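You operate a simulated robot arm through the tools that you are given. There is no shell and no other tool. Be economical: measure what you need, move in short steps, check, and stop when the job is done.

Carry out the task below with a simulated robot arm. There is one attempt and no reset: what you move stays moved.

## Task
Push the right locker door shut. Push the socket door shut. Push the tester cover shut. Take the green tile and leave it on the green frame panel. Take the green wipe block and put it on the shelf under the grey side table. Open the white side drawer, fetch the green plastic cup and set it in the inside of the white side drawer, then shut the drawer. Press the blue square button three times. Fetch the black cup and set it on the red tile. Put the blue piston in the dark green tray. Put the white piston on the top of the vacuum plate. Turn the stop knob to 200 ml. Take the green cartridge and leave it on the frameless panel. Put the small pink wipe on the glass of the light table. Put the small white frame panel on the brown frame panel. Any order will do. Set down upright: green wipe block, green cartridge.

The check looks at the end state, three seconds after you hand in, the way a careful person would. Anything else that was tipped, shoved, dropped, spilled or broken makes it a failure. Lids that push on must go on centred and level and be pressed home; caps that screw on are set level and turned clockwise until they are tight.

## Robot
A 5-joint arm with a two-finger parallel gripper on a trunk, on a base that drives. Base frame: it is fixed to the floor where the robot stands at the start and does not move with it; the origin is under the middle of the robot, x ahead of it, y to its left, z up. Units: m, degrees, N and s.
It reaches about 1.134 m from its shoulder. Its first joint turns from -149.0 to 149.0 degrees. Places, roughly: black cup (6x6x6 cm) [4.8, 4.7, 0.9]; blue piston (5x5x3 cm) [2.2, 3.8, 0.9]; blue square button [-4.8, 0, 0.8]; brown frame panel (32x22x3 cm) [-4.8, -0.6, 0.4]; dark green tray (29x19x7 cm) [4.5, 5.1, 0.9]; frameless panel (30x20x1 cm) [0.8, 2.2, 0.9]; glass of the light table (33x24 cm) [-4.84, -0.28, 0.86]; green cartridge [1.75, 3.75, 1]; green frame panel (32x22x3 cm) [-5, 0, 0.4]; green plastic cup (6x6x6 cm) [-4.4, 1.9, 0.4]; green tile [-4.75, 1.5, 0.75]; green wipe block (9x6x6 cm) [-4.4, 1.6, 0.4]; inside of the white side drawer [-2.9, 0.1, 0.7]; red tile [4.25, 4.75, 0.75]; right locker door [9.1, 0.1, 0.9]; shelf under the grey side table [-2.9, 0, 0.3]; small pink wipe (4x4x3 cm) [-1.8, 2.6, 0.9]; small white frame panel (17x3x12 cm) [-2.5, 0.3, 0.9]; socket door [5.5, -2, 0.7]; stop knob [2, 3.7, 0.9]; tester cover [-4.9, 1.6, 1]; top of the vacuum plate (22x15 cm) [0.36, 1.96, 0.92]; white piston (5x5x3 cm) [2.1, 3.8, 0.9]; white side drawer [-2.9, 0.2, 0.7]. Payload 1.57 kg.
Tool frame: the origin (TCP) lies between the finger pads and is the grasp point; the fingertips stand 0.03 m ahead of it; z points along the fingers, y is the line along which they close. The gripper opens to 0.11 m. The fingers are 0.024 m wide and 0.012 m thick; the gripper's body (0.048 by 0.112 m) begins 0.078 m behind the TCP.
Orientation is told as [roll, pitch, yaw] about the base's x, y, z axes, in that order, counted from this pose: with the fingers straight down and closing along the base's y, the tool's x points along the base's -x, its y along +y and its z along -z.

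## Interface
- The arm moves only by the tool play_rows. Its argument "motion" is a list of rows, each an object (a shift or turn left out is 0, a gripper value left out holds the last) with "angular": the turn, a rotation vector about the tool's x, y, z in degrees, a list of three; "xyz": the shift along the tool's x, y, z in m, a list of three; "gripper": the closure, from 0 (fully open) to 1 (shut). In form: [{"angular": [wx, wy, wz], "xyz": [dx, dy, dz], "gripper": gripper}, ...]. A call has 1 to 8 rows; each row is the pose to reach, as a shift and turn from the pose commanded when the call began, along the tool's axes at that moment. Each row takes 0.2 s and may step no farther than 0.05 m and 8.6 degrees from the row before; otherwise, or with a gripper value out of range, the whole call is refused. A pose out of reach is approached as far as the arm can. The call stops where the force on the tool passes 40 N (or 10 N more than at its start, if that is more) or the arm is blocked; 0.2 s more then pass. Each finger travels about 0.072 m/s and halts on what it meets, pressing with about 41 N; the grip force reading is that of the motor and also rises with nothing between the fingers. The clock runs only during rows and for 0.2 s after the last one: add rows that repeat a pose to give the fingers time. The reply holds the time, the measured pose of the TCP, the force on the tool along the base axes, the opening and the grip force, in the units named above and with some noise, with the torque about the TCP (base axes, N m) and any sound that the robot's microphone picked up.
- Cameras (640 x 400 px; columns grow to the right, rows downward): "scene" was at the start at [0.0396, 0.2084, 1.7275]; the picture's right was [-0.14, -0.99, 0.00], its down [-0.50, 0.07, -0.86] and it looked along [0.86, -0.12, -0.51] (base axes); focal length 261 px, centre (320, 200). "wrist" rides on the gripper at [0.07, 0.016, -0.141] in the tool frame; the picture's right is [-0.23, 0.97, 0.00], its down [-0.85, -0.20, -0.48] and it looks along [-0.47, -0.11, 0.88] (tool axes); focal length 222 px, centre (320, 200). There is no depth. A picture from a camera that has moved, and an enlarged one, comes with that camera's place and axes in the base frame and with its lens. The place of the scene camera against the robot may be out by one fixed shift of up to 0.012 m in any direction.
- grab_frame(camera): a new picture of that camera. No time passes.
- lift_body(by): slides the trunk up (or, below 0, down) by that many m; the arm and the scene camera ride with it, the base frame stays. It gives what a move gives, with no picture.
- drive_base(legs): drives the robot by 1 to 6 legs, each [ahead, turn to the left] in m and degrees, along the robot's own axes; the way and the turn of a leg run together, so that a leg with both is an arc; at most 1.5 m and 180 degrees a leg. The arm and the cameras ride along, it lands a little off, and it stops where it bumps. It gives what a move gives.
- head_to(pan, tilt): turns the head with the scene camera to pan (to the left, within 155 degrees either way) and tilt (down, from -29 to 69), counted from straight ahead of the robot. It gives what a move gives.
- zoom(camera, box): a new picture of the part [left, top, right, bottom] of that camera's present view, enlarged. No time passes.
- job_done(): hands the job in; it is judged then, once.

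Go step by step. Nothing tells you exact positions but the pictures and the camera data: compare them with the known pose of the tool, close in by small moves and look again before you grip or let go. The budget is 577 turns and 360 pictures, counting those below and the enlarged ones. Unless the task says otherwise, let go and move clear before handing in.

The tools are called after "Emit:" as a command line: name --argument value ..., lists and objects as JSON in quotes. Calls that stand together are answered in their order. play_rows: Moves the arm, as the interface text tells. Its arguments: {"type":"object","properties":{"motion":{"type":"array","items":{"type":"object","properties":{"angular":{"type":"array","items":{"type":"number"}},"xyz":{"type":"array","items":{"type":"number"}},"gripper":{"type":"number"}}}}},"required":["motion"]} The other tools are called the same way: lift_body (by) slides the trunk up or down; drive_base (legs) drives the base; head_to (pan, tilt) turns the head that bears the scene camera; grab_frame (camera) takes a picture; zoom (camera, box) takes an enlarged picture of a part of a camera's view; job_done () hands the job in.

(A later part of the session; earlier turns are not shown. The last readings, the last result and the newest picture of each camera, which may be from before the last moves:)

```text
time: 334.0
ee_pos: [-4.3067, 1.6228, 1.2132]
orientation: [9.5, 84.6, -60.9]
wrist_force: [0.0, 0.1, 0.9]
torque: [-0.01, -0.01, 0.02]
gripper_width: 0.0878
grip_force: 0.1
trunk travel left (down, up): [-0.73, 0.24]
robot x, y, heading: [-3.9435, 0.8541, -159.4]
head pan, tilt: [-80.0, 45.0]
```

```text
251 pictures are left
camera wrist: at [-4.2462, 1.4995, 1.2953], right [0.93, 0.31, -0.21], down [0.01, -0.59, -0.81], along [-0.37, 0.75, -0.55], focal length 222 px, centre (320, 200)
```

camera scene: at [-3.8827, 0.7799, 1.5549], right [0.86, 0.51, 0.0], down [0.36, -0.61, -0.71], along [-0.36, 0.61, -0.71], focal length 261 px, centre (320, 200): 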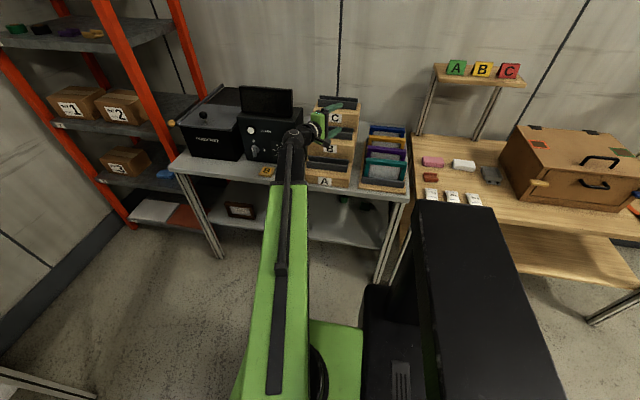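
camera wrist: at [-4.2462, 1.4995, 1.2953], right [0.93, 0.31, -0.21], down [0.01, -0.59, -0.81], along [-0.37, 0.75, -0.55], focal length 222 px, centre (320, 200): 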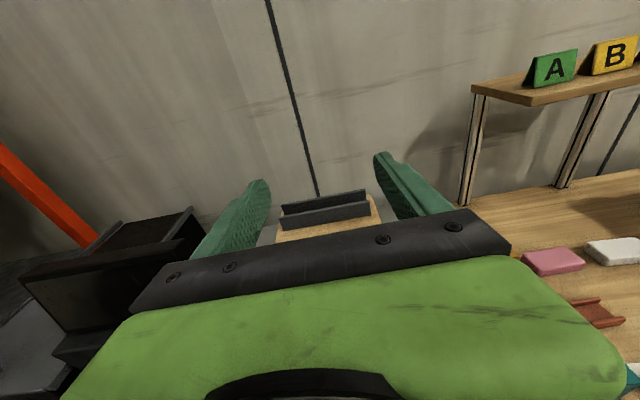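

The arm is about 12 cm short of the cup; I shift the base closer with a small S-move.

Emit:
drive_base --legs '[[0, -30], [0.4, 0], [0, 30]]'

Emit:
play_rows --motion '[{"xyz": [-0.0346, 0, -0.0026], "angular": [0, -8.5, 0]}, {"xyz": [-0.0684, 0, -0.0102], "angular": [0, -17, 0]}, {"xyz": [-0.1007, 0, -0.0228], "angular": [0, -25.5, 0]}, {"xyz": [-0.1309, 0, -0.04], "angular": [0, -34, 0]}, {"xyz": [-0.1581, 0, -0.0615], "angular": [0, -42.5, 0]}, {"xyz": [-0.1819, 0, -0.0868], "angular": [0, -51, 0]}, {"xyz": [-0.2016, 0, -0.1152], "angular": [0, -59.5, 0]}, {"xyz": [-0.217, 0, -0.1463], "angular": [0, -68, 0]}]'

Emit:
play_rows --motion '[{"xyz": [-0.0346, 0, -0.0026], "angular": [0, -8.5, 0]}, {"xyz": [-0.0664, 0, -0.0096], "angular": [0, -16.5, 0]}, {"xyz": [-0.0664, 0, -0.0096], "angular": [0, -16.5, 0]}]'

Emit:
grab_frame --camera "scene"

```text
time: 339.5
ee_pos: [-4.6784, 1.7018, 1.2125]
orientation: [8.6, 84.7, -63.0]
wrist_force: [0.4, 0.4, 0.0]
torque: [0.02, 0.02, 0.04]
gripper_width: 0.0879
grip_force: 0.0
trunk travel left (down, up): [-0.73, 0.24]
robot x, y, heading: [-4.3274, 0.9148, -161.1]
head pan, tilt: [-80.0, 45.0]
```

```text
time: 340.2
ee_pos: [-4.6854, 1.6791, 1.145]
orientation: [4.2, 67.4, -68.9]
wrist_force: [5.5, 7.4, 19.6]
torque: [-1.82, -0.33, 0.63]
gripper_width: 0.0881
grip_force: 0.2
out of reach, approached as far as the arm can: row 2, 3
trunk travel left (down, up): [-0.73, 0.24]
robot x, y, heading: [-4.3288, 0.9115, -161.0]
head pan, tilt: [-80.0, 45.0]
stopped in row 3: the force on the tool passed its limit at 109 N (the readings are from after the stop); the commanded pose is now the measured one
```

```text
time: 340.4
ee_pos: [-4.6855, 1.6792, 1.1435]
orientation: [3.8, 67.4, -69.2]
wrist_force: [2.6, 7.8, 27.6]
torque: [-2.76, -0.46, 0.41]
gripper_width: 0.0881
grip_force: 0.1
out of reach, approached as far as the arm can: row 1
trunk travel left (down, up): [-0.73, 0.24]
robot x, y, heading: [-4.326, 0.9102, -161.1]
head pan, tilt: [-80.0, 45.0]
stopped in row 1: the force on the tool passed its limit at 93 N (the readings are from after the stop); the commanded pose is now the measured one
```

```text
250 pictures are left
camera scene: at [-4.2674, 0.8385, 1.705], right [0.87, 0.49, 0.0], down [0.34, -0.62, -0.71], along [-0.34, 0.62, -0.71], focal length 261 px, centre (320, 200)
```

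scene: 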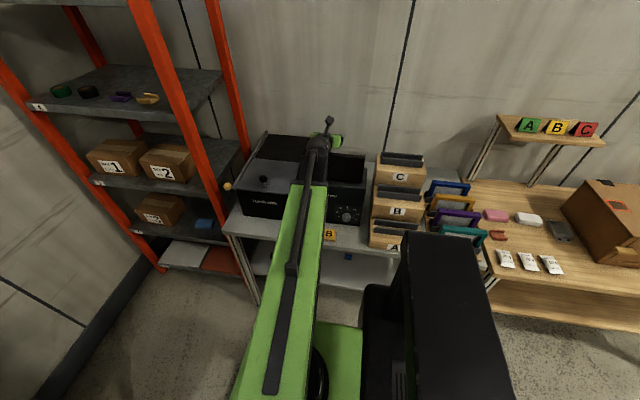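

The hand touched the flash unit's screen from above; I raise at once and check it.

Emit:
lift_body --by 0.18

Emit:
play_rows --motion '[{"xyz": [-0.02, 0.04, -0.02]}, {"xyz": [-0.04, 0.08, -0.04]}, {"xyz": [-0.06, 0.12, -0.06]}, {"xyz": [-0.06, 0.16, -0.07]}, {"xyz": [-0.06, 0.2, -0.08]}]'

Emit:
grab_frame --camera "scene"

```text
time: 342.4
ee_pos: [-4.6862, 1.6787, 1.3215]
orientation: [4.0, 67.0, -69.4]
wrist_force: [-0.6, 0.6, 0.2]
torque: [0.0, 0.0, -0.01]
gripper_width: 0.088
grip_force: 0.0
trunk travel left (down, up): [-0.91, 0.06]
robot x, y, heading: [-4.3291, 0.9134, -160.9]
head pan, tilt: [-80.0, 45.0]
```

```text
time: 343.6
ee_pos: [-4.5525, 1.6238, 1.328]
orientation: [10.9, 68.2, -69.0]
wrist_force: [-0.7, -0.2, 0.2]
torque: [-0.03, 0.0, 0.02]
gripper_width: 0.0881
grip_force: 0.1
out of reach, approached as far as the arm can: row 1, 2, 3, 4, 5
trunk travel left (down, up): [-0.91, 0.06]
robot x, y, heading: [-4.3239, 0.9126, -161.0]
head pan, tilt: [-80.0, 45.0]
```

```text
249 pictures are left
camera scene: at [-4.2683, 0.8402, 1.8849], right [0.87, 0.48, 0.0], down [0.34, -0.62, -0.71], along [-0.34, 0.62, -0.71], focal length 261 px, centre (320, 200)
```

scene: 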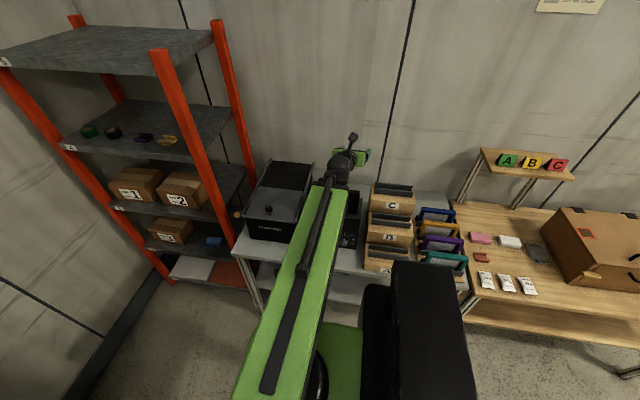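

Raised and clear. Now to vertical while high.

Emit:
play_rows --motion '[{"xyz": [-0.0346, 0, -0.0026], "angular": [0, -8.5, 0]}, {"xyz": [-0.0684, 0, -0.0102], "angular": [0, -17, 0]}, {"xyz": [-0.1007, 0, -0.0228], "angular": [0, -25.5, 0]}, {"xyz": [-0.1309, 0, -0.04], "angular": [0, -34, 0]}, {"xyz": [-0.1581, 0, -0.0615], "angular": [0, -42.5, 0]}, {"xyz": [-0.1819, 0, -0.0868], "angular": [0, -51, 0]}, {"xyz": [-0.2016, 0, -0.1152], "angular": [0, -59.5, 0]}, {"xyz": [-0.217, 0, -0.1463], "angular": [0, -68, 0]}]'

Emit:
grab_frame --camera "scene"

```text
time: 345.4
ee_pos: [-4.5008, 1.4134, 1.1864]
orientation: [15.9, 2.4, -78.7]
wrist_force: [-0.1, -1.0, -0.3]
torque: [-0.04, 0.04, 0.0]
gripper_width: 0.088
grip_force: 0.1
out of reach, approached as far as the arm can: row 1, 2, 3, 4, 5, 6, 7, 8
trunk travel left (down, up): [-0.91, 0.06]
robot x, y, heading: [-4.3266, 0.9181, -161.1]
head pan, tilt: [-80.0, 45.0]
```

```text
248 pictures are left
camera scene: at [-4.2681, 0.8406, 1.8849], right [0.87, 0.48, 0.0], down [0.34, -0.62, -0.71], along [-0.34, 0.62, -0.71], focal length 261 px, centre (320, 200)
```

scene: 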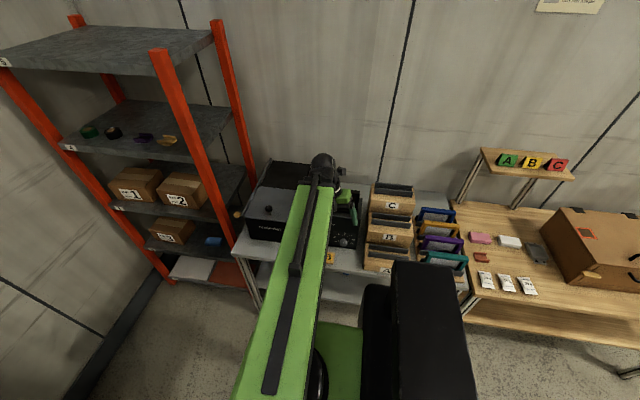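

I straighten the hand and swing it to in front of the cup's column.

Emit:
play_rows --motion '[{"xyz": [0.0095, 0.0375, 0], "angular": [4, -0.6, 0]}, {"xyz": [0.019, 0.075, 0], "angular": [8, -1.2, 0]}, {"xyz": [0.0285, 0.1125, 0], "angular": [12, -1.8, 0]}, {"xyz": [0.038, 0.15, 0], "angular": [15.9, -2.4, 0]}, {"xyz": [0.038, 0.15, 0], "angular": [15.9, -2.4, 0]}]'

Emit:
grab_frame --camera "scene"

Emit:
zoom --camera "scene" --box '[220, 150, 400, 270]'

```text
time: 346.6
ee_pos: [-4.367, 1.4768, 1.1872]
orientation: [16.1, -1.2, -79.2]
wrist_force: [0.0, -0.2, 0.1]
torque: [-0.02, -0.03, -0.02]
gripper_width: 0.088
grip_force: 0.0
out of reach, approached as far as the arm can: row 1, 2, 3, 4, 5
trunk travel left (down, up): [-0.91, 0.06]
robot x, y, heading: [-4.3266, 0.9139, -160.8]
head pan, tilt: [-80.0, 45.0]
```

```text
247 pictures are left
camera scene: at [-4.2693, 0.84, 1.8849], right [0.87, 0.49, 0.0], down [0.34, -0.62, -0.71], along [-0.34, 0.62, -0.71], focal length 261 px, centre (320, 200)
```

scene: 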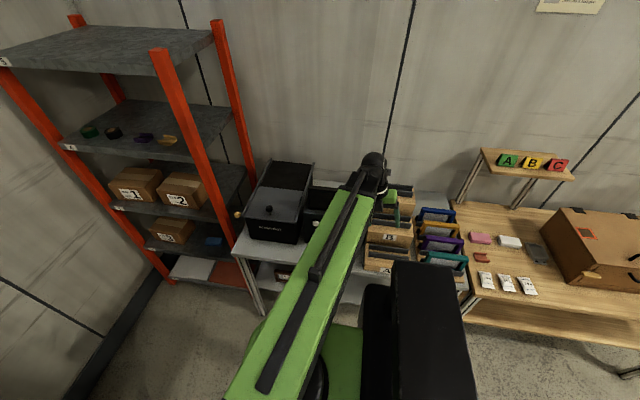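

```text
3.33 times, centred on (310, 210) of scene
camera zoom: at [-4.2693, 0.84, 1.8849], right [0.87, 0.49, 0.0], down [0.34, -0.62, -0.71], along [-0.34, 0.62, -0.71], focal length 872 px, centre (353, 167)
```

zoom: 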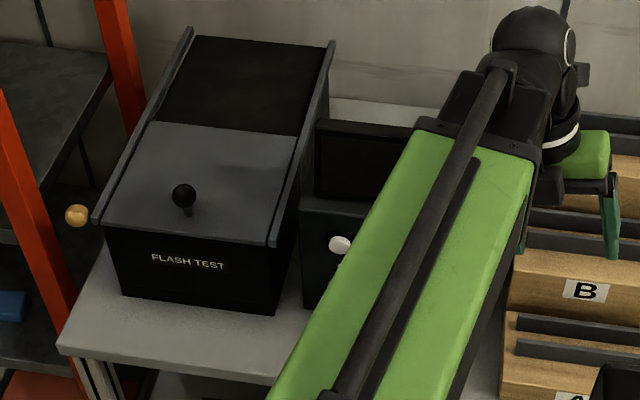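

The flash unit is in place. The hand hangs 16° sideways from a wrist singularity; I tilt it outward to unwind it.

Emit:
play_rows --motion '[{"angular": [3, 7, 0]}, {"angular": [6, 14, 0]}, {"angular": [9, 21, 0]}, {"angular": [12, 28, 0]}, {"angular": [15, 35, 0]}, {"angular": [15, 35, 0]}]'

```text
time: 348.0
ee_pos: [-4.4528, 1.5396, 1.2184]
orientation: [15.9, 30.7, -73.6]
wrist_force: [0.4, -0.3, -0.2]
torque: [-0.02, 0.04, 0.02]
gripper_width: 0.0881
grip_force: 0.1
out of reach, approached as far as the arm can: row 1, 2, 3, 4, 5, 6
trunk travel left (down, up): [-0.91, 0.06]
robot x, y, heading: [-4.3298, 0.9138, -161.0]
head pan, tilt: [-80.0, 45.0]
```

Emit:
play_rows --motion '[{"angular": [5, 0, 0]}, {"angular": [10, 0, 0]}, {"angular": [15, 0, 0]}, {"angular": [15, 0, 0]}]'

```text
time: 349.0
ee_pos: [-4.4528, 1.5404, 1.2169]
orientation: [15.9, 30.5, -73.6]
wrist_force: [0.3, 0.7, 0.1]
torque: [0.0, -0.03, 0.0]
gripper_width: 0.0881
grip_force: 0.1
out of reach, approached as far as the arm can: row 1, 2, 3, 4
trunk travel left (down, up): [-0.91, 0.06]
robot x, y, heading: [-4.3249, 0.9118, -161.0]
head pan, tilt: [-80.0, 45.0]
```

It is the minimum-reach limit again. I move outward 10 cm first, then untwist.

Emit:
play_rows --motion '[{"xyz": [0.03, 0.0, 0.015], "angular": [0, 0, 0]}, {"xyz": [0.06, 0, 0.03], "angular": [0, 0, 0]}, {"xyz": [0.09, 0, 0.05], "angular": [5, 0, 0]}, {"xyz": [0.09, 0, 0.05], "angular": [10, 0, 0]}, {"xyz": [0.09, 0, 0.05], "angular": [15, 0, 0]}, {"xyz": [0.09, 0, 0.05], "angular": [15, 0, 0]}]'

```text
time: 350.4
ee_pos: [-4.484, 1.6279, 1.2189]
orientation: [15.6, 30.8, -73.6]
wrist_force: [0.0, 0.0, 0.3]
torque: [-0.04, 0.01, -0.01]
gripper_width: 0.088
grip_force: 0.0
out of reach, approached as far as the arm can: row 1, 2, 3, 4, 5, 6
trunk travel left (down, up): [-0.91, 0.06]
robot x, y, heading: [-4.3297, 0.9154, -161.2]
head pan, tilt: [-80.0, 45.0]
```

Try levelling with a pure spin about the tool axis instead.

Emit:
play_rows --motion '[{"angular": [0, 0, 8.3]}, {"angular": [0, 0, 16.5]}, {"angular": [0, 0, 24.8]}, {"angular": [0, 0, 24.8]}]'

```text
time: 351.4
ee_pos: [-4.4817, 1.6264, 1.2184]
orientation: [-0.3, 34.0, -102.9]
wrist_force: [-0.1, 0.2, 0.3]
torque: [0.0, -0.02, -0.01]
gripper_width: 0.088
grip_force: 0.1
trunk travel left (down, up): [-0.91, 0.06]
robot x, y, heading: [-4.3275, 0.9123, -161.2]
head pan, tilt: [-80.0, 45.0]
```

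Clean now: tilt 34°, azimuth 77°. Turn the azimuth toward 92°.

Emit:
play_rows --motion '[{"angular": [4.2, 0, -6.2]}, {"angular": [8.4, 0, -12.4]}, {"angular": [8.4, 0, -12.4]}]'

```text
time: 352.2
ee_pos: [-4.5186, 1.6159, 1.2237]
orientation: [5.7, 36.1, -87.6]
wrist_force: [0.0, 0.8, -0.8]
torque: [0.01, 0.0, -0.03]
gripper_width: 0.088
grip_force: 0.0
out of reach, approached as far as the arm can: row 1, 2, 3
trunk travel left (down, up): [-0.91, 0.06]
robot x, y, heading: [-4.3239, 0.915, -161.1]
head pan, tilt: [-80.0, 45.0]
```

The robot is now a bit too close for lowering in front of the bench. I make a small S-move back.

Emit:
drive_base --legs '[[0, -30], [-0.25, 0], [0, 30]]'

Emit:
play_rows --motion '[{"angular": [-5.7, -8.5, 0], "xyz": [-0.0346, 0, -0.0026]}, {"xyz": [-0.0684, 0, -0.0102], "angular": [-5.7, -17, 0]}, {"xyz": [-0.1007, 0, -0.0228], "angular": [-5.7, -25.5, 0]}, {"xyz": [-0.1309, 0, -0.04], "angular": [-5.7, -34, 0]}]'

Emit:
grab_frame --camera "scene"

```text
time: 357.0
ee_pos: [-4.2733, 1.5706, 1.2224]
orientation: [5.6, 35.9, -87.7]
wrist_force: [0.8, 0.7, -0.4]
torque: [-0.02, 0.04, 0.01]
gripper_width: 0.0878
grip_force: 0.1
trunk travel left (down, up): [-0.91, 0.06]
robot x, y, heading: [-4.0755, 0.8611, -161.3]
head pan, tilt: [-80.0, 45.0]
```

```text
refused: row 1 steps farther than a row can; nothing moved
```

```text
245 pictures are left
camera scene: at [-4.0199, 0.7876, 1.885], right [0.88, 0.48, 0.0], down [0.34, -0.62, -0.71], along [-0.34, 0.62, -0.71], focal length 261 px, centre (320, 200)
```

scene: 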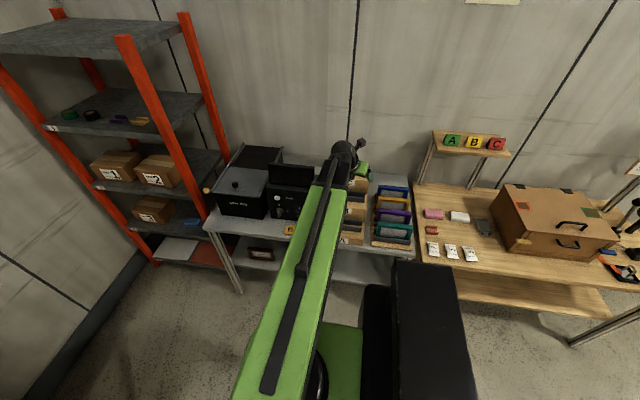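

I turn the azimuth toward the radial line, about the vertical.

Emit:
play_rows --motion '[{"angular": [4.7, 0, -6.5]}, {"angular": [9.4, 0, -12.9]}, {"angular": [14.1, 0, -19.4]}, {"angular": [14.1, 0, -19.4]}]'

```text
time: 358.0
ee_pos: [-4.335, 1.548, 1.2281]
orientation: [14.8, 35.4, -66.2]
wrist_force: [-0.8, -0.9, 0.3]
torque: [-0.03, 0.0, -0.02]
gripper_width: 0.0879
grip_force: 0.0
out of reach, approached as far as the arm can: row 1, 2, 3, 4
trunk travel left (down, up): [-0.91, 0.06]
robot x, y, heading: [-4.0793, 0.8618, -161.0]
head pan, tilt: [-80.0, 45.0]
```

I try rotating about the arm's own axis with a consistent shift, to unwind the sideways lean.

Emit:
play_rows --motion '[{"xyz": [0.0013, -0.0195, -0.0017], "angular": [4.85, 0, 3.55]}, {"xyz": [0.0026, -0.039, -0.0033], "angular": [9.7, 0, 7.1]}, {"xyz": [0.0026, -0.039, -0.0033], "angular": [9.7, 0, 7.1]}]'

```text
time: 358.8
ee_pos: [-4.3744, 1.536, 1.2281]
orientation: [10.6, 36.7, -70.6]
wrist_force: [-0.9, -0.1, 0.7]
torque: [0.01, -0.03, 0.01]
gripper_width: 0.088
grip_force: 0.0
out of reach, approached as far as the arm can: row 1, 2, 3
trunk travel left (down, up): [-0.91, 0.06]
robot x, y, heading: [-4.076, 0.8585, -161.0]
head pan, tilt: [-80.0, 45.0]
```

The sideways lean seems stuck; I test whether it moves in the other direction.

Emit:
play_rows --motion '[{"xyz": [-0.0013, 0.0195, 0.0017], "angular": [-4.85, 0, -3.55]}, {"xyz": [-0.0026, 0.039, 0.0033], "angular": [-9.7, 0, -7.1]}, {"xyz": [-0.0026, 0.039, 0.0033], "angular": [-9.7, 0, -7.1]}]'

```text
time: 359.6
ee_pos: [-4.3347, 1.5471, 1.2376]
orientation: [25.0, 34.4, -62.3]
wrist_force: [0.3, 0.0, 0.3]
torque: [-0.01, 0.0, -0.02]
gripper_width: 0.0882
grip_force: 0.0
out of reach, approached as far as the arm can: row 1, 2, 3
trunk travel left (down, up): [-0.91, 0.06]
robot x, y, heading: [-4.0806, 0.857, -161.2]
head pan, tilt: [-80.0, 45.0]
```

The lean moves only to the right: the wrist got onto the wrong branch at the drawer and has hit a joint stop. I unwind it: first raise the hand to horizontal pointing right of the arm.

Emit:
play_rows --motion '[{"xyz": [0.0291, 0.018, -0.0025], "angular": [-4.4, 7.1, 0]}, {"xyz": [0.0561, 0.0348, -0.0095], "angular": [-8.6, 13.9, 0]}, {"xyz": [0.0821, 0.051, -0.021], "angular": [-12.9, 20.7, 0]}, {"xyz": [0.1065, 0.0661, -0.0365], "angular": [-17.1, 27.5, 0]}, {"xyz": [0.1289, 0.0798, -0.056], "angular": [-21.3, 34.3, 0]}, {"xyz": [0.1487, 0.0921, -0.0787], "angular": [-25.5, 41.1, 0]}, {"xyz": [0.1487, 0.0921, -0.0787], "angular": [-25.5, 41.1, 0]}]'

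```text
time: 361.2
ee_pos: [-4.3194, 1.6232, 1.4151]
orientation: [89.8, 58.3, -11.9]
wrist_force: [-0.4, 0.4, -0.4]
torque: [-0.03, 0.0, -0.01]
gripper_width: 0.0882
grip_force: 0.2
trunk travel left (down, up): [-0.91, 0.06]
robot x, y, heading: [-4.0785, 0.8592, -161.1]
head pan, tilt: [-80.0, 45.0]
```

Now swing the horizontal hand to the left side of the arm axis.

Emit:
play_rows --motion '[{"xyz": [0.016, -0.026, -0.002], "angular": [6.4, 3.9, 0]}, {"xyz": [0.0318, -0.0516, -0.008], "angular": [12.8, 7.9, 0]}, {"xyz": [0.047, -0.0762, -0.0178], "angular": [19.1, 11.8, 0]}, {"xyz": [0.0614, -0.0996, -0.0314], "angular": [25.5, 15.75, 0]}, {"xyz": [0.0748, -0.1213, -0.0484], "angular": [31.9, 19.7, 0]}, {"xyz": [0.0869, -0.1408, -0.0685], "angular": [38.3, 23.6, 0]}, {"xyz": [0.0974, -0.1579, -0.0915], "angular": [44.7, 27.6, 0]}, {"xyz": [0.1064, -0.1725, -0.117], "angular": [51.1, 31.5, 0]}]'

```text
time: 363.0
ee_pos: [-4.539, 1.5518, 1.4156]
orientation: [89.7, 58.3, 48.0]
wrist_force: [0.2, -0.9, -0.1]
torque: [-0.01, 0.02, 0.02]
gripper_width: 0.0879
grip_force: 0.0
out of reach, approached as far as the arm can: row 4, 5
trunk travel left (down, up): [-0.91, 0.06]
robot x, y, heading: [-4.0781, 0.8611, -161.1]
head pan, tilt: [-80.0, 45.0]
```

Now lower the tilt from the left side.

Emit:
play_rows --motion '[{"xyz": [-0.0277, -0.0171, -0.0023], "angular": [4.2, -6.8, 0]}, {"xyz": [-0.0549, -0.0339, -0.0091], "angular": [8.4, -13.6, 0]}, {"xyz": [-0.081, -0.05, -0.0202], "angular": [12.6, -20.4, 0]}, {"xyz": [-0.1055, -0.0651, -0.0356], "angular": [16.8, -27.2, 0]}, {"xyz": [-0.128, -0.079, -0.0547], "angular": [21, -34, 0]}, {"xyz": [-0.148, -0.0913, -0.0774], "angular": [25.2, -40.8, 0]}, {"xyz": [-0.1631, -0.1006, -0.0998], "angular": [28.9, -46.8, 0]}]'

```text
time: 364.6
ee_pos: [-4.4655, 1.4829, 1.2204]
orientation: [20.1, 29.0, -5.0]
wrist_force: [-0.4, -0.3, -0.1]
torque: [0.02, -0.02, 0.01]
gripper_width: 0.0878
grip_force: 0.1
trunk travel left (down, up): [-0.91, 0.06]
robot x, y, heading: [-4.0778, 0.8603, -161.2]
head pan, tilt: [-80.0, 45.0]
```

On the right branch now. Level the hand by spinning 31.8°.

Emit:
play_rows --motion '[{"angular": [0, 0, 8]}, {"angular": [0, 0, 16]}, {"angular": [0, 0, 24]}, {"angular": [0, 0, 31.8]}, {"angular": [0, 0, 31.8]}]'

```text
time: 365.8
ee_pos: [-4.4663, 1.4849, 1.2192]
orientation: [0.0, 34.8, -42.1]
wrist_force: [0.0, 0.6, 0.3]
torque: [-0.04, -0.01, 0.01]
gripper_width: 0.088
grip_force: 0.1
trunk travel left (down, up): [-0.91, 0.06]
robot x, y, heading: [-4.081, 0.8586, -161.0]
head pan, tilt: [-80.0, 45.0]
```

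Then to vertical, turn to azimuth 107°, and lower in front of the bench.

Emit:
play_rows --motion '[{"xyz": [-0.0346, 0, -0.0026], "angular": [0, -8.5, 0]}, {"xyz": [-0.0684, 0, -0.0102], "angular": [0, -17, 0]}, {"xyz": [-0.1007, 0, -0.0228], "angular": [0, -25.5, 0]}, {"xyz": [-0.1335, 0, -0.0418], "angular": [0, -34, 0]}, {"xyz": [-0.1335, 0, -0.0418], "angular": [0, -34.8, 0]}]'

Emit:
play_rows --motion '[{"angular": [0, 0, 8]}, {"angular": [0, 0, 16]}, {"angular": [0, 0, 24]}, {"angular": [0, 0, 31]}, {"angular": [0, 0, 31]}]'

Emit:
lift_body --by -0.4

Emit:
lift_body --by -0.33

Emit:
head_to --pan -85 --tilt 30

Emit:
grab_frame --camera "scene"

```text
time: 367.0
ee_pos: [-4.3669, 1.3926, 1.1774]
orientation: [0.0, 0.0, -42.1]
wrist_force: [0.0, 0.7, 1.0]
torque: [0.01, 0.01, 0.04]
gripper_width: 0.0877
grip_force: 0.0
out of reach, approached as far as the arm can: row 4
trunk travel left (down, up): [-0.91, 0.06]
robot x, y, heading: [-4.0812, 0.8595, -161.0]
head pan, tilt: [-80.0, 45.0]
```

```text
time: 368.2
ee_pos: [-4.3472, 1.4026, 1.176]
orientation: [-0.5, 0.2, -61.0]
wrist_force: [0.1, -0.6, -0.4]
torque: [0.01, 0.0, -0.01]
gripper_width: 0.0883
grip_force: 0.1
out of reach, approached as far as the arm can: row 3, 4, 5
trunk travel left (down, up): [-0.91, 0.06]
robot x, y, heading: [-4.078, 0.8616, -161.2]
head pan, tilt: [-80.0, 45.0]
```

```text
time: 372.0
ee_pos: [-4.3487, 1.4029, 0.7774]
orientation: [-0.6, 0.2, -61.0]
wrist_force: [-0.9, -0.3, -0.3]
torque: [-0.02, 0.0, 0.03]
gripper_width: 0.088
grip_force: 0.0
trunk travel left (down, up): [-0.51, 0.46]
robot x, y, heading: [-4.0758, 0.858, -161.2]
head pan, tilt: [-80.0, 45.0]
```

```text
time: 373.5
ee_pos: [-4.3495, 1.4047, 0.6628]
orientation: [-0.3, 1.6, -61.0]
wrist_force: [9.5, -19.2, 37.1]
torque: [5.5, 2.34, -0.12]
gripper_width: 0.088
grip_force: 0.0
trunk travel left (down, up): [-0.393, 0.577]
robot x, y, heading: [-4.0776, 0.8572, -161.2]
head pan, tilt: [-80.0, 45.0]
stopped: the force on the tool passed its limit at 151 N (the readings are from after the stop); the commanded pose is now the measured one
```

```text
time: 374.2
ee_pos: [-4.3485, 1.4047, 0.6618]
orientation: [-0.2, 1.6, -61.0]
wrist_force: [9.0, -20.0, 37.1]
torque: [5.61, 2.35, -0.1]
gripper_width: 0.088
grip_force: 0.1
trunk travel left (down, up): [-0.393, 0.577]
robot x, y, heading: [-4.0804, 0.8586, -161.2]
head pan, tilt: [-85.0, 30.0]
```

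```text
244 pictures are left
camera scene: at [-4.0166, 0.7922, 1.3899], right [0.91, 0.4, 0.0], down [0.2, -0.46, -0.87], along [-0.35, 0.79, -0.5], focal length 261 px, centre (320, 200)
```

scene: 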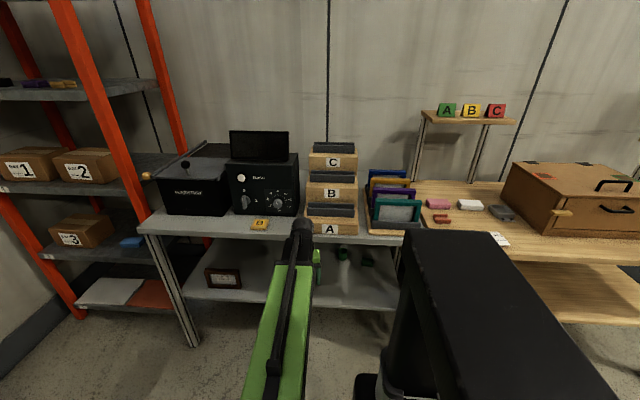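

The hand's camera side touched the bench edge. I raise and spin the hand 180° so the camera faces the robot.

Emit:
lift_body --by 0.14

Emit:
play_rows --motion '[{"angular": [0, 0, 8.5]}, {"angular": [0, 0, 17]}, {"angular": [0, 0, 25.5]}, {"angular": [0, 0, 34]}, {"angular": [0, 0, 42.5]}, {"angular": [0, 0, 51]}, {"angular": [0, 0, 59.5]}, {"angular": [0, 0, 68]}]'

Emit:
play_rows --motion '[{"angular": [0, 0, 8.5]}, {"angular": [0, 0, 17]}, {"angular": [0, 0, 25.5]}, {"angular": [0, 0, 34]}, {"angular": [0, 0, 42.5]}, {"angular": [0, 0, 51]}, {"angular": [0, 0, 59.5]}, {"angular": [0, 0, 68]}]'

Emit:
play_rows --motion '[{"angular": [0, 0, 8.5]}, {"angular": [0, 0, 17]}, {"angular": [0, 0, 25.5]}, {"angular": [0, 0, 34]}, {"angular": [0, 0, 42.5]}, {"angular": [0, 0, 51]}, {"angular": [0, 0, 56]}, {"angular": [0, 0, 56]}]'

```text
time: 375.9
ee_pos: [-4.3498, 1.406, 0.7992]
orientation: [-0.3, 1.4, -60.8]
wrist_force: [-0.7, 0.1, 0.0]
torque: [-0.02, 0.02, 0.04]
gripper_width: 0.0879
grip_force: 0.1
trunk travel left (down, up): [-0.533, 0.437]
robot x, y, heading: [-4.0757, 0.8608, -161.3]
head pan, tilt: [-85.0, 30.0]
```

```text
time: 377.7
ee_pos: [-4.3502, 1.4069, 0.7991]
orientation: [-0.3, 1.4, -60.8]
wrist_force: [-0.3, 0.1, 0.2]
torque: [0.01, -0.01, -0.04]
gripper_width: 0.0876
grip_force: 0.1
out of reach, approached as far as the arm can: row 1, 2, 3, 4, 5, 6, 7, 8
trunk travel left (down, up): [-0.533, 0.437]
robot x, y, heading: [-4.0806, 0.8557, -161.0]
head pan, tilt: [-85.0, 30.0]
```

```text
time: 379.5
ee_pos: [-4.3508, 1.4075, 0.8]
orientation: [-0.3, 1.4, -60.9]
wrist_force: [0.7, -0.1, -1.4]
torque: [-0.01, 0.0, -0.02]
gripper_width: 0.088
grip_force: 0.0
out of reach, approached as far as the arm can: row 1, 2, 3, 4, 5, 6, 7, 8
trunk travel left (down, up): [-0.533, 0.437]
robot x, y, heading: [-4.0794, 0.8596, -160.8]
head pan, tilt: [-85.0, 30.0]
```

```text
time: 381.3
ee_pos: [-4.3513, 1.407, 0.7998]
orientation: [-0.3, 1.4, -60.9]
wrist_force: [-0.8, -0.2, 0.3]
torque: [-0.02, -0.04, -0.03]
gripper_width: 0.0882
grip_force: 0.0
out of reach, approached as far as the arm can: row 1, 2, 3, 4, 5, 6, 7, 8
trunk travel left (down, up): [-0.533, 0.437]
robot x, y, heading: [-4.0791, 0.8559, -161.0]
head pan, tilt: [-85.0, 30.0]
```

Spin is at its stop in that direction; spin the other way.

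Emit:
play_rows --motion '[{"angular": [0, 0, -8.5]}, {"angular": [0, 0, -17]}, {"angular": [0, 0, -25.5]}, {"angular": [0, 0, -34]}, {"angular": [0, 0, -42.5]}, {"angular": [0, 0, -51]}, {"angular": [0, 0, -59.5]}, {"angular": [0, 0, -68]}]'

Emit:
play_rows --motion '[{"angular": [0, 0, -8.5]}, {"angular": [0, 0, -17]}, {"angular": [0, 0, -25.5]}, {"angular": [0, 0, -34]}, {"angular": [0, 0, -42.5]}, {"angular": [0, 0, -51]}, {"angular": [0, 0, -59.5]}, {"angular": [0, 0, -68]}]'

Emit:
play_rows --motion '[{"angular": [0, 0, -8.5]}, {"angular": [0, 0, -17]}, {"angular": [0, 0, -25.5]}, {"angular": [0, 0, -34]}, {"angular": [0, 0, -42.5]}, {"angular": [0, 0, -51]}, {"angular": [0, 0, -56]}, {"angular": [0, 0, -56]}]'

```text
time: 383.1
ee_pos: [-4.3512, 1.407, 0.801]
orientation: [1.3, 0.8, 7.1]
wrist_force: [0.0, 0.2, 0.5]
torque: [-0.01, -0.02, -0.03]
gripper_width: 0.0878
grip_force: 0.0
trunk travel left (down, up): [-0.533, 0.437]
robot x, y, heading: [-4.0792, 0.8606, -161.3]
head pan, tilt: [-85.0, 30.0]
```

```text
time: 384.9
ee_pos: [-4.3502, 1.4069, 0.8005]
orientation: [1.1, -0.9, 75.1]
wrist_force: [-0.7, 0.0, -0.4]
torque: [-0.01, 0.01, -0.01]
gripper_width: 0.088
grip_force: 0.1
trunk travel left (down, up): [-0.533, 0.437]
robot x, y, heading: [-4.0786, 0.8632, -161.2]
head pan, tilt: [-85.0, 30.0]
```

```text
time: 386.7
ee_pos: [-4.3512, 1.4064, 0.7993]
orientation: [0.0, -1.5, 131.1]
wrist_force: [-0.5, 0.3, -0.2]
torque: [0.02, -0.04, 0.06]
gripper_width: 0.0879
grip_force: 0.1
trunk travel left (down, up): [-0.533, 0.437]
robot x, y, heading: [-4.0788, 0.857, -161.3]
head pan, tilt: [-85.0, 30.0]
```

Free now. Set azimuth to 107° and lower in front of the shelf.

Emit:
play_rows --motion '[{"angular": [0, -0.5, 8]}, {"angular": [0, -1, 16]}, {"angular": [0, -1.5, 24]}, {"angular": [0, -1.5, 24]}]'

Emit:
lift_body --by -0.36

Emit:
grab_frame --camera "scene"

```text
time: 387.7
ee_pos: [-4.3496, 1.4077, 0.7997]
orientation: [0.9, -2.8, 106.8]
wrist_force: [-1.2, -0.3, 0.0]
torque: [-0.01, -0.02, 0.01]
gripper_width: 0.0882
grip_force: 0.1
trunk travel left (down, up): [-0.533, 0.437]
robot x, y, heading: [-4.0761, 0.8579, -161.3]
head pan, tilt: [-85.0, 30.0]
```

```text
time: 391.2
ee_pos: [-4.35, 1.4065, 0.4405]
orientation: [0.9, -2.9, 107.0]
wrist_force: [0.9, 0.6, 0.8]
torque: [0.0, 0.02, -0.01]
gripper_width: 0.088
grip_force: 0.1
trunk travel left (down, up): [-0.173, 0.797]
robot x, y, heading: [-4.0782, 0.8584, -161.2]
head pan, tilt: [-85.0, 30.0]
```

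```text
243 pictures are left
camera scene: at [-4.0188, 0.7966, 1.1702], right [0.92, 0.4, 0.0], down [0.2, -0.46, -0.87], along [-0.35, 0.79, -0.5], focal length 261 px, centre (320, 200)
```

scene: 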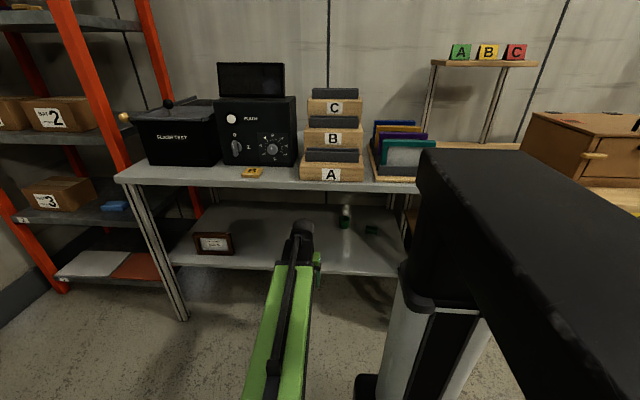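

The cup stands at about (-4.352, 1.855). I tilt the hand 35° outward and lower a bit.

Emit:
play_rows --motion '[{"xyz": [-0.0346, 0, -0.0026], "angular": [0, -8.5, 0]}, {"xyz": [-0.0684, 0, -0.0102], "angular": [0, -17, 0]}, {"xyz": [-0.1007, 0, -0.0228], "angular": [0, -25.5, 0]}, {"xyz": [-0.124, 0, -0.0356], "angular": [0, -32, 0]}, {"xyz": [-0.124, 0, -0.0356], "angular": [0, -32, 0]}]'

Emit:
lift_body --by -0.035

Emit:
grab_frame --camera "wrist"

```text
time: 392.4
ee_pos: [-4.3854, 1.5258, 0.4825]
orientation: [1.1, -34.7, 106.4]
wrist_force: [0.8, -0.6, -0.3]
torque: [0.02, 0.0, -0.01]
gripper_width: 0.088
grip_force: 0.0
trunk travel left (down, up): [-0.173, 0.797]
robot x, y, heading: [-4.0757, 0.8605, -160.8]
head pan, tilt: [-85.0, 30.0]
```

```text
time: 393.2
ee_pos: [-4.386, 1.5261, 0.4475]
orientation: [1.1, -34.7, 106.3]
wrist_force: [-0.4, 0.5, 0.5]
torque: [0.02, 0.02, 0.02]
gripper_width: 0.0883
grip_force: 0.0
trunk travel left (down, up): [-0.138, 0.832]
robot x, y, heading: [-4.0783, 0.8603, -161.3]
head pan, tilt: [-85.0, 30.0]
```

```text
242 pictures are left
camera wrist: at [-4.3586, 1.388, 0.5234], right [-0.98, -0.11, 0.15], down [0.08, 0.48, 0.88], along [-0.16, 0.87, -0.46], focal length 222 px, centre (320, 200)
```

wrist: 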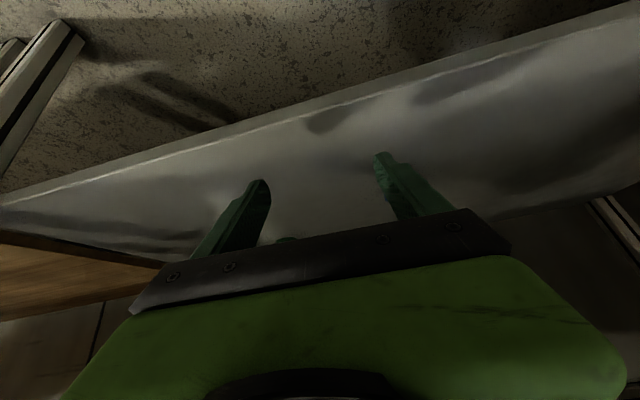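

The cup is ahead to the right. I shift sideways 12 cm first, then advance along the hand's azimuth with the fingers fully open.

Emit:
play_rows --motion '[{"xyz": [0, -0.04, 0], "gripper": 0}, {"xyz": [0, -0.08, 0]}, {"xyz": [0, -0.12, 0]}, {"xyz": [-0.037, -0.12, 0.0256]}, {"xyz": [-0.074, -0.12, 0.0512]}, {"xyz": [-0.111, -0.12, 0.0768]}, {"xyz": [-0.111, -0.12, 0.0768]}]'

Emit:
grab_frame --camera "wrist"

Emit:
zoom --camera "scene" --box '[240, 180, 440, 305]'

```text
time: 394.8
ee_pos: [-4.3107, 1.6887, 0.4459]
orientation: [1.1, -34.5, 106.4]
wrist_force: [-0.4, 0.7, -0.7]
torque: [0.0, 0.02, -0.04]
gripper_width: 0.1099
grip_force: 0.0
out of reach, approached as far as the arm can: row 2, 3, 4
trunk travel left (down, up): [-0.138, 0.832]
robot x, y, heading: [-4.0794, 0.8581, -161.4]
head pan, tilt: [-85.0, 30.0]
```

```text
241 pictures are left
camera wrist: at [-4.2847, 1.5518, 0.5234], right [-0.98, -0.11, 0.15], down [0.08, 0.48, 0.88], along [-0.16, 0.87, -0.46], focal length 222 px, centre (320, 200)
```

wrist: 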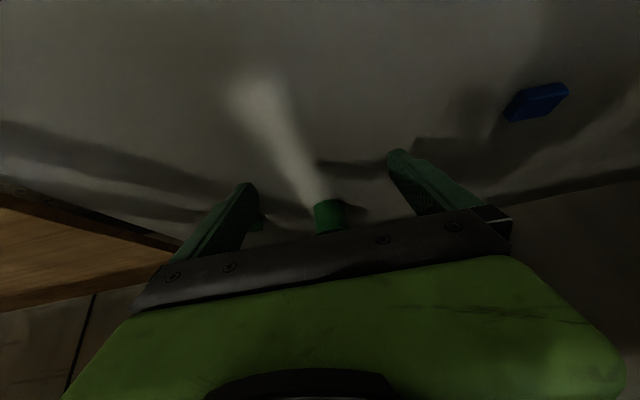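

```text
3.20 times, centred on (340, 242) of scene
camera zoom: at [-4.0187, 0.7966, 1.1352], right [0.92, 0.4, 0.0], down [0.2, -0.46, -0.87], along [-0.35, 0.79, -0.5], focal length 837 px, centre (256, 64)
```

zoom: 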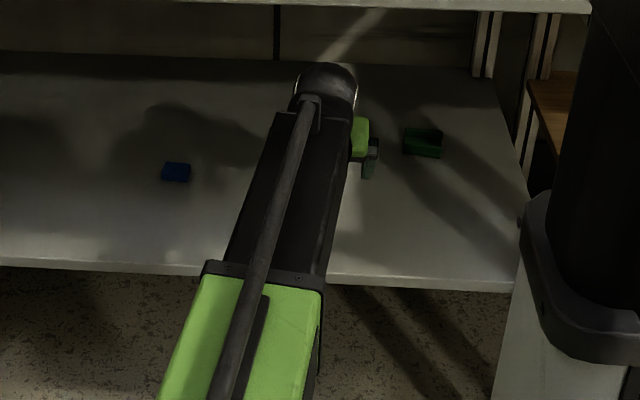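

Cup centred between the fingers' line; the other green part is clear by a few cm. Advance 16 cm.

Emit:
play_rows --motion '[{"xyz": [-0.034, -0.002, 0.0235]}, {"xyz": [-0.068, -0.004, 0.047]}, {"xyz": [-0.102, -0.007, 0.0704]}, {"xyz": [-0.1356, -0.007, 0.0939]}, {"xyz": [-0.1356, -0.007, 0.0939]}]'

Emit:
grab_frame --camera "wrist"

```text
time: 396.0
ee_pos: [-4.351, 1.8457, 0.4467]
orientation: [1.0, -34.7, 106.4]
wrist_force: [-0.2, 0.0, 0.1]
torque: [0.01, 0.0, -0.04]
gripper_width: 0.11
grip_force: 0.0
trunk travel left (down, up): [-0.138, 0.832]
robot x, y, heading: [-4.08, 0.8614, -161.3]
head pan, tilt: [-85.0, 30.0]
```

```text
239 pictures are left
camera wrist: at [-4.3242, 1.7089, 0.5234], right [-0.98, -0.11, 0.14], down [0.08, 0.48, 0.88], along [-0.16, 0.87, -0.46], focal length 222 px, centre (320, 200)
```

wrist: 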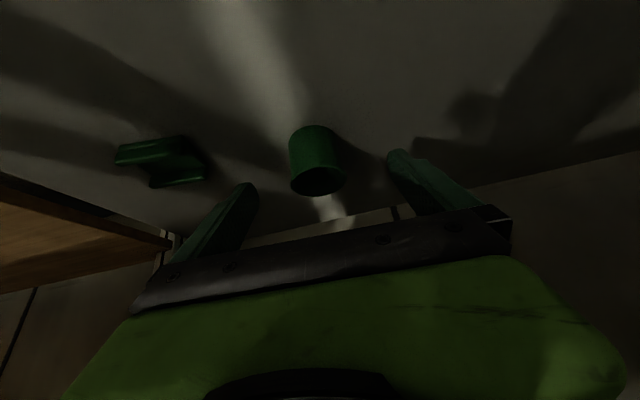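

Cup is centred. Lower 2 cm and close.

Emit:
lift_body --by -0.018

Emit:
play_rows --motion '[{"gripper": 1}, {"gripper": 1}, {"gripper": 1}, {"gripper": 1}, {"gripper": 1}]'

Emit:
lift_body --by 0.05

Emit:
grab_frame --camera "wrist"

```text
time: 396.6
ee_pos: [-4.3509, 1.8457, 0.4282]
orientation: [1.1, -34.5, 106.3]
wrist_force: [-0.8, 0.2, -0.3]
torque: [0.0, 0.01, -0.01]
gripper_width: 0.11
grip_force: 0.1
trunk travel left (down, up): [-0.12, 0.85]
robot x, y, heading: [-4.0808, 0.8595, -161.3]
head pan, tilt: [-85.0, 30.0]
```

```text
time: 397.9
ee_pos: [-4.3509, 1.8449, 0.429]
orientation: [1.1, -34.7, 106.4]
wrist_force: [0.2, -0.3, -0.8]
torque: [0.02, 0.03, 0.0]
gripper_width: 0.0003
grip_force: 22.2
trunk travel left (down, up): [-0.12, 0.85]
robot x, y, heading: [-4.077, 0.8568, -160.9]
head pan, tilt: [-85.0, 30.0]
```

```text
time: 398.8
ee_pos: [-4.3514, 1.8458, 0.4787]
orientation: [1.1, -34.7, 106.3]
wrist_force: [0.3, -0.1, 0.3]
torque: [0.02, 0.01, 0.02]
gripper_width: 0.0002
grip_force: 21.5
trunk travel left (down, up): [-0.17, 0.8]
robot x, y, heading: [-4.0798, 0.8564, -161.2]
head pan, tilt: [-85.0, 30.0]
```

```text
238 pictures are left
camera wrist: at [-4.324, 1.7088, 0.5554], right [-0.98, -0.11, 0.14], down [0.08, 0.48, 0.88], along [-0.16, 0.87, -0.46], focal length 222 px, centre (320, 200)
```

wrist: 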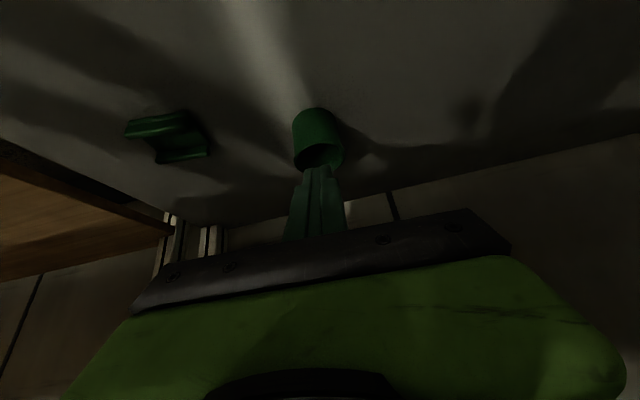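

The fingers closed without the cup. I back out a little to see where it is.

Emit:
play_rows --motion '[{"xyz": [0.034, 0, -0.0235]}, {"xyz": [0.068, 0, -0.047], "gripper": 0}, {"xyz": [0.102, 0, -0.0704]}, {"xyz": [0.1356, 0, -0.0939]}, {"xyz": [0.1356, 0.04, -0.0939]}, {"xyz": [0.1356, 0.08, -0.0939]}]'

Emit:
grab_frame --camera "wrist"

Emit:
zoom --camera "scene" --box '[290, 170, 420, 260]'

```text
time: 400.2
ee_pos: [-4.382, 1.6641, 0.4779]
orientation: [1.2, -34.8, 106.4]
wrist_force: [-0.4, -0.1, 0.3]
torque: [0.02, -0.01, 0.0]
gripper_width: 0.1102
grip_force: 0.1
trunk travel left (down, up): [-0.17, 0.8]
robot x, y, heading: [-4.0817, 0.8597, -161.1]
head pan, tilt: [-85.0, 30.0]
```

```text
237 pictures are left
camera wrist: at [-4.3547, 1.5269, 0.5554], right [-0.98, -0.11, 0.15], down [0.08, 0.47, 0.88], along [-0.16, 0.87, -0.46], focal length 222 px, centre (320, 200)
```

wrist: 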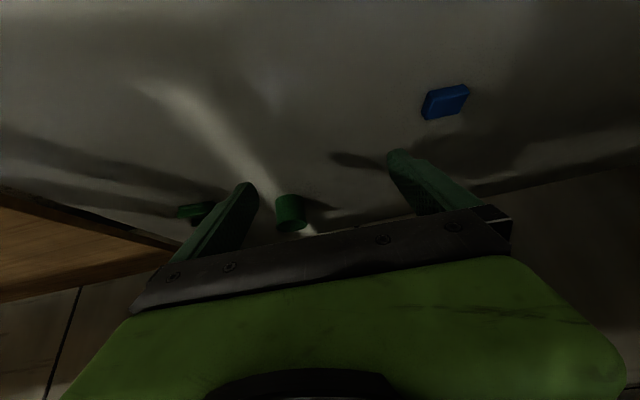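

```text
4.44 times, centred on (355, 215) of scene
camera zoom: at [-4.0185, 0.7967, 1.1672], right [0.92, 0.4, 0.0], down [0.2, -0.46, -0.87], along [-0.35, 0.79, -0.5], focal length 1162 px, centre (164, 133)
```

zoom: 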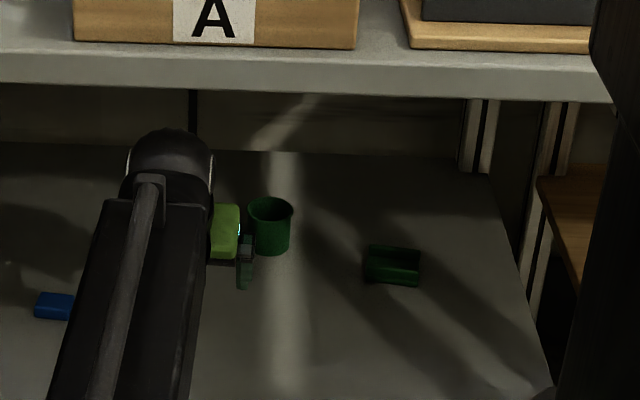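

The cup is upright, really at about (-4.364, 1.895) with the shelf at 0.36. I re-approach above it.

Emit:
play_rows --motion '[{"xyz": [0, -0.041, 0]}, {"xyz": [0, -0.0818, 0]}, {"xyz": [-0.035, -0.0818, 0.0243]}, {"xyz": [-0.07, -0.0818, 0.0486]}, {"xyz": [-0.105, -0.0818, 0.073]}, {"xyz": [-0.1405, -0.0818, 0.0973]}, {"xyz": [-0.1757, -0.0818, 0.1216]}, {"xyz": [-0.1757, -0.0818, 0.1216]}]'

Emit:
grab_frame --camera "wrist"

```text
time: 402.0
ee_pos: [-4.3513, 1.8493, 0.4798]
orientation: [1.1, -34.7, 106.4]
wrist_force: [-0.1, 0.3, 0.6]
torque: [0.01, 0.03, -0.01]
gripper_width: 0.1101
grip_force: 0.1
out of reach, approached as far as the arm can: row 7, 8
trunk travel left (down, up): [-0.17, 0.8]
robot x, y, heading: [-4.0792, 0.8596, -161.0]
head pan, tilt: [-85.0, 30.0]
```

```text
235 pictures are left
camera wrist: at [-4.3239, 1.712, 0.5554], right [-0.98, -0.11, 0.15], down [0.08, 0.47, 0.88], along [-0.16, 0.87, -0.46], focal length 222 px, centre (320, 200)
```

wrist: 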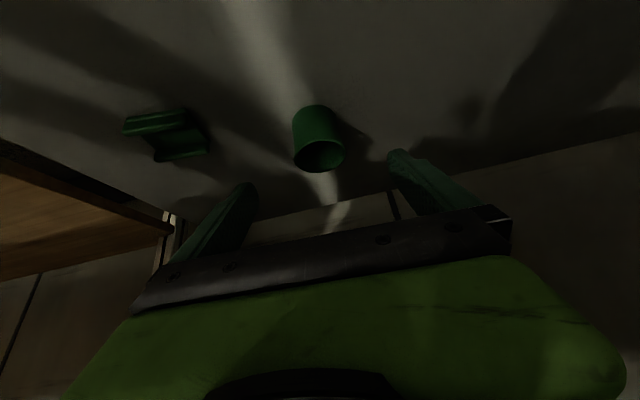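

The arm is 4.5 cm short. I pull out to vertical, shift the base slightly closer and retry.

Emit:
play_rows --motion '[{"xyz": [0.041, 0.0, -0.0285]}, {"xyz": [0.082, 0, -0.057]}, {"xyz": [0.123, 0, -0.0854]}, {"xyz": [0.164, 0, -0.114]}, {"xyz": [0.205, 0.02, -0.142]}, {"xyz": [0.22, 0.05, -0.153]}, {"xyz": [0.22, 0.09, -0.153]}]'

Emit:
play_rows --motion '[{"xyz": [0.0346, 0, -0.0026], "angular": [0, 8.5, 0]}, {"xyz": [0.0684, 0, -0.0102], "angular": [0, 17, 0]}, {"xyz": [0.1007, 0, -0.0228], "angular": [0, 25.5, 0]}, {"xyz": [0.1335, 0, -0.0418], "angular": [0, 34, 0]}, {"xyz": [0.1335, 0, -0.0418], "angular": [0, 34.7, 0]}]'

Emit:
drive_base --legs '[[0, -15], [0.24, 0], [0, 15]]'

Emit:
grab_frame --camera "scene"

```text
refused: row 5 steps farther than a row can; nothing moved
```

```text
time: 403.2
ee_pos: [-4.3102, 1.7191, 0.4369]
orientation: [0.9, 0.1, 107.0]
wrist_force: [0.4, -0.4, -0.2]
torque: [-0.03, -0.01, 0.0]
gripper_width: 0.1097
grip_force: 0.1
out of reach, approached as far as the arm can: row 2, 3, 5
trunk travel left (down, up): [-0.17, 0.8]
robot x, y, heading: [-4.0824, 0.8626, -161.0]
head pan, tilt: [-85.0, 30.0]
```

```text
time: 406.7
ee_pos: [-4.5411, 1.7035, 0.4362]
orientation: [0.9, -0.8, 106.4]
wrist_force: [0.2, -1.3, -0.5]
torque: [-0.04, 0.02, -0.01]
gripper_width: 0.1101
grip_force: 0.1
trunk travel left (down, up): [-0.17, 0.8]
robot x, y, heading: [-4.3153, 0.834, -162.1]
head pan, tilt: [-85.0, 30.0]
```

```text
234 pictures are left
camera scene: at [-4.2579, 0.7737, 1.1672], right [0.92, 0.39, 0.0], down [0.19, -0.46, -0.87], along [-0.34, 0.8, -0.5], focal length 261 px, centre (320, 200)
```

scene: 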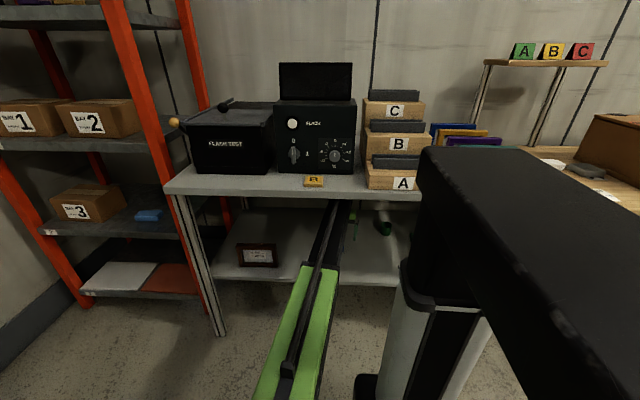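

The pull-out was refused, so the hand moved sideways beneath the bench. I check whether anything was disturbed.

Emit:
zoom --camera "scene" --box '[220, 190, 420, 300]'

Emit:
grab_frame --camera "wrist"

```text
3.20 times, centred on (320, 245) of scene
camera zoom: at [-4.2579, 0.7737, 1.1672], right [0.92, 0.39, 0.0], down [0.19, -0.46, -0.87], along [-0.34, 0.8, -0.5], focal length 837 px, centre (320, 56)
```

zoom: 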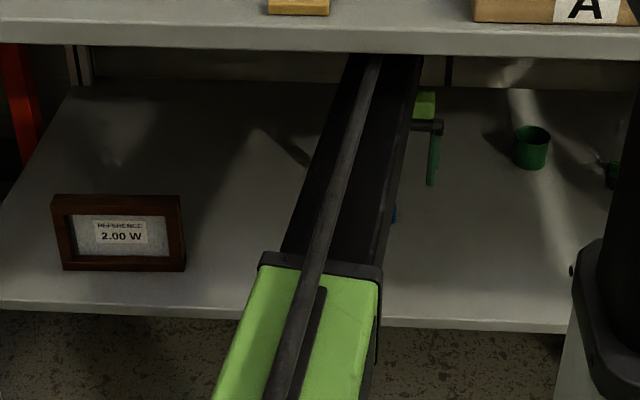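

```text
232 pictures are left
camera wrist: at [-4.5333, 1.6299, 0.5769], right [-1.0, -0.06, 0.02], down [-0.04, 0.87, 0.49], along [-0.04, 0.49, -0.87], focal length 222 px, centre (320, 200)
```

wrist: 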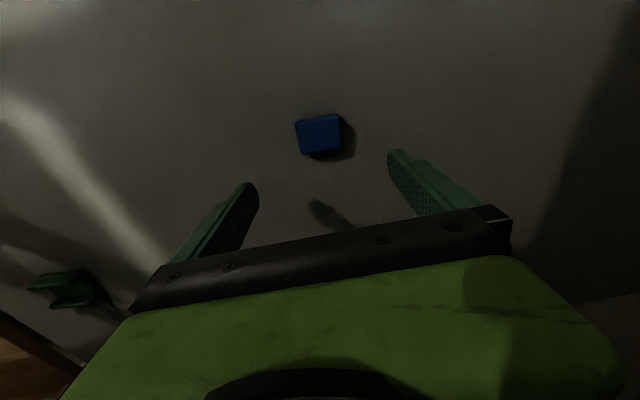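

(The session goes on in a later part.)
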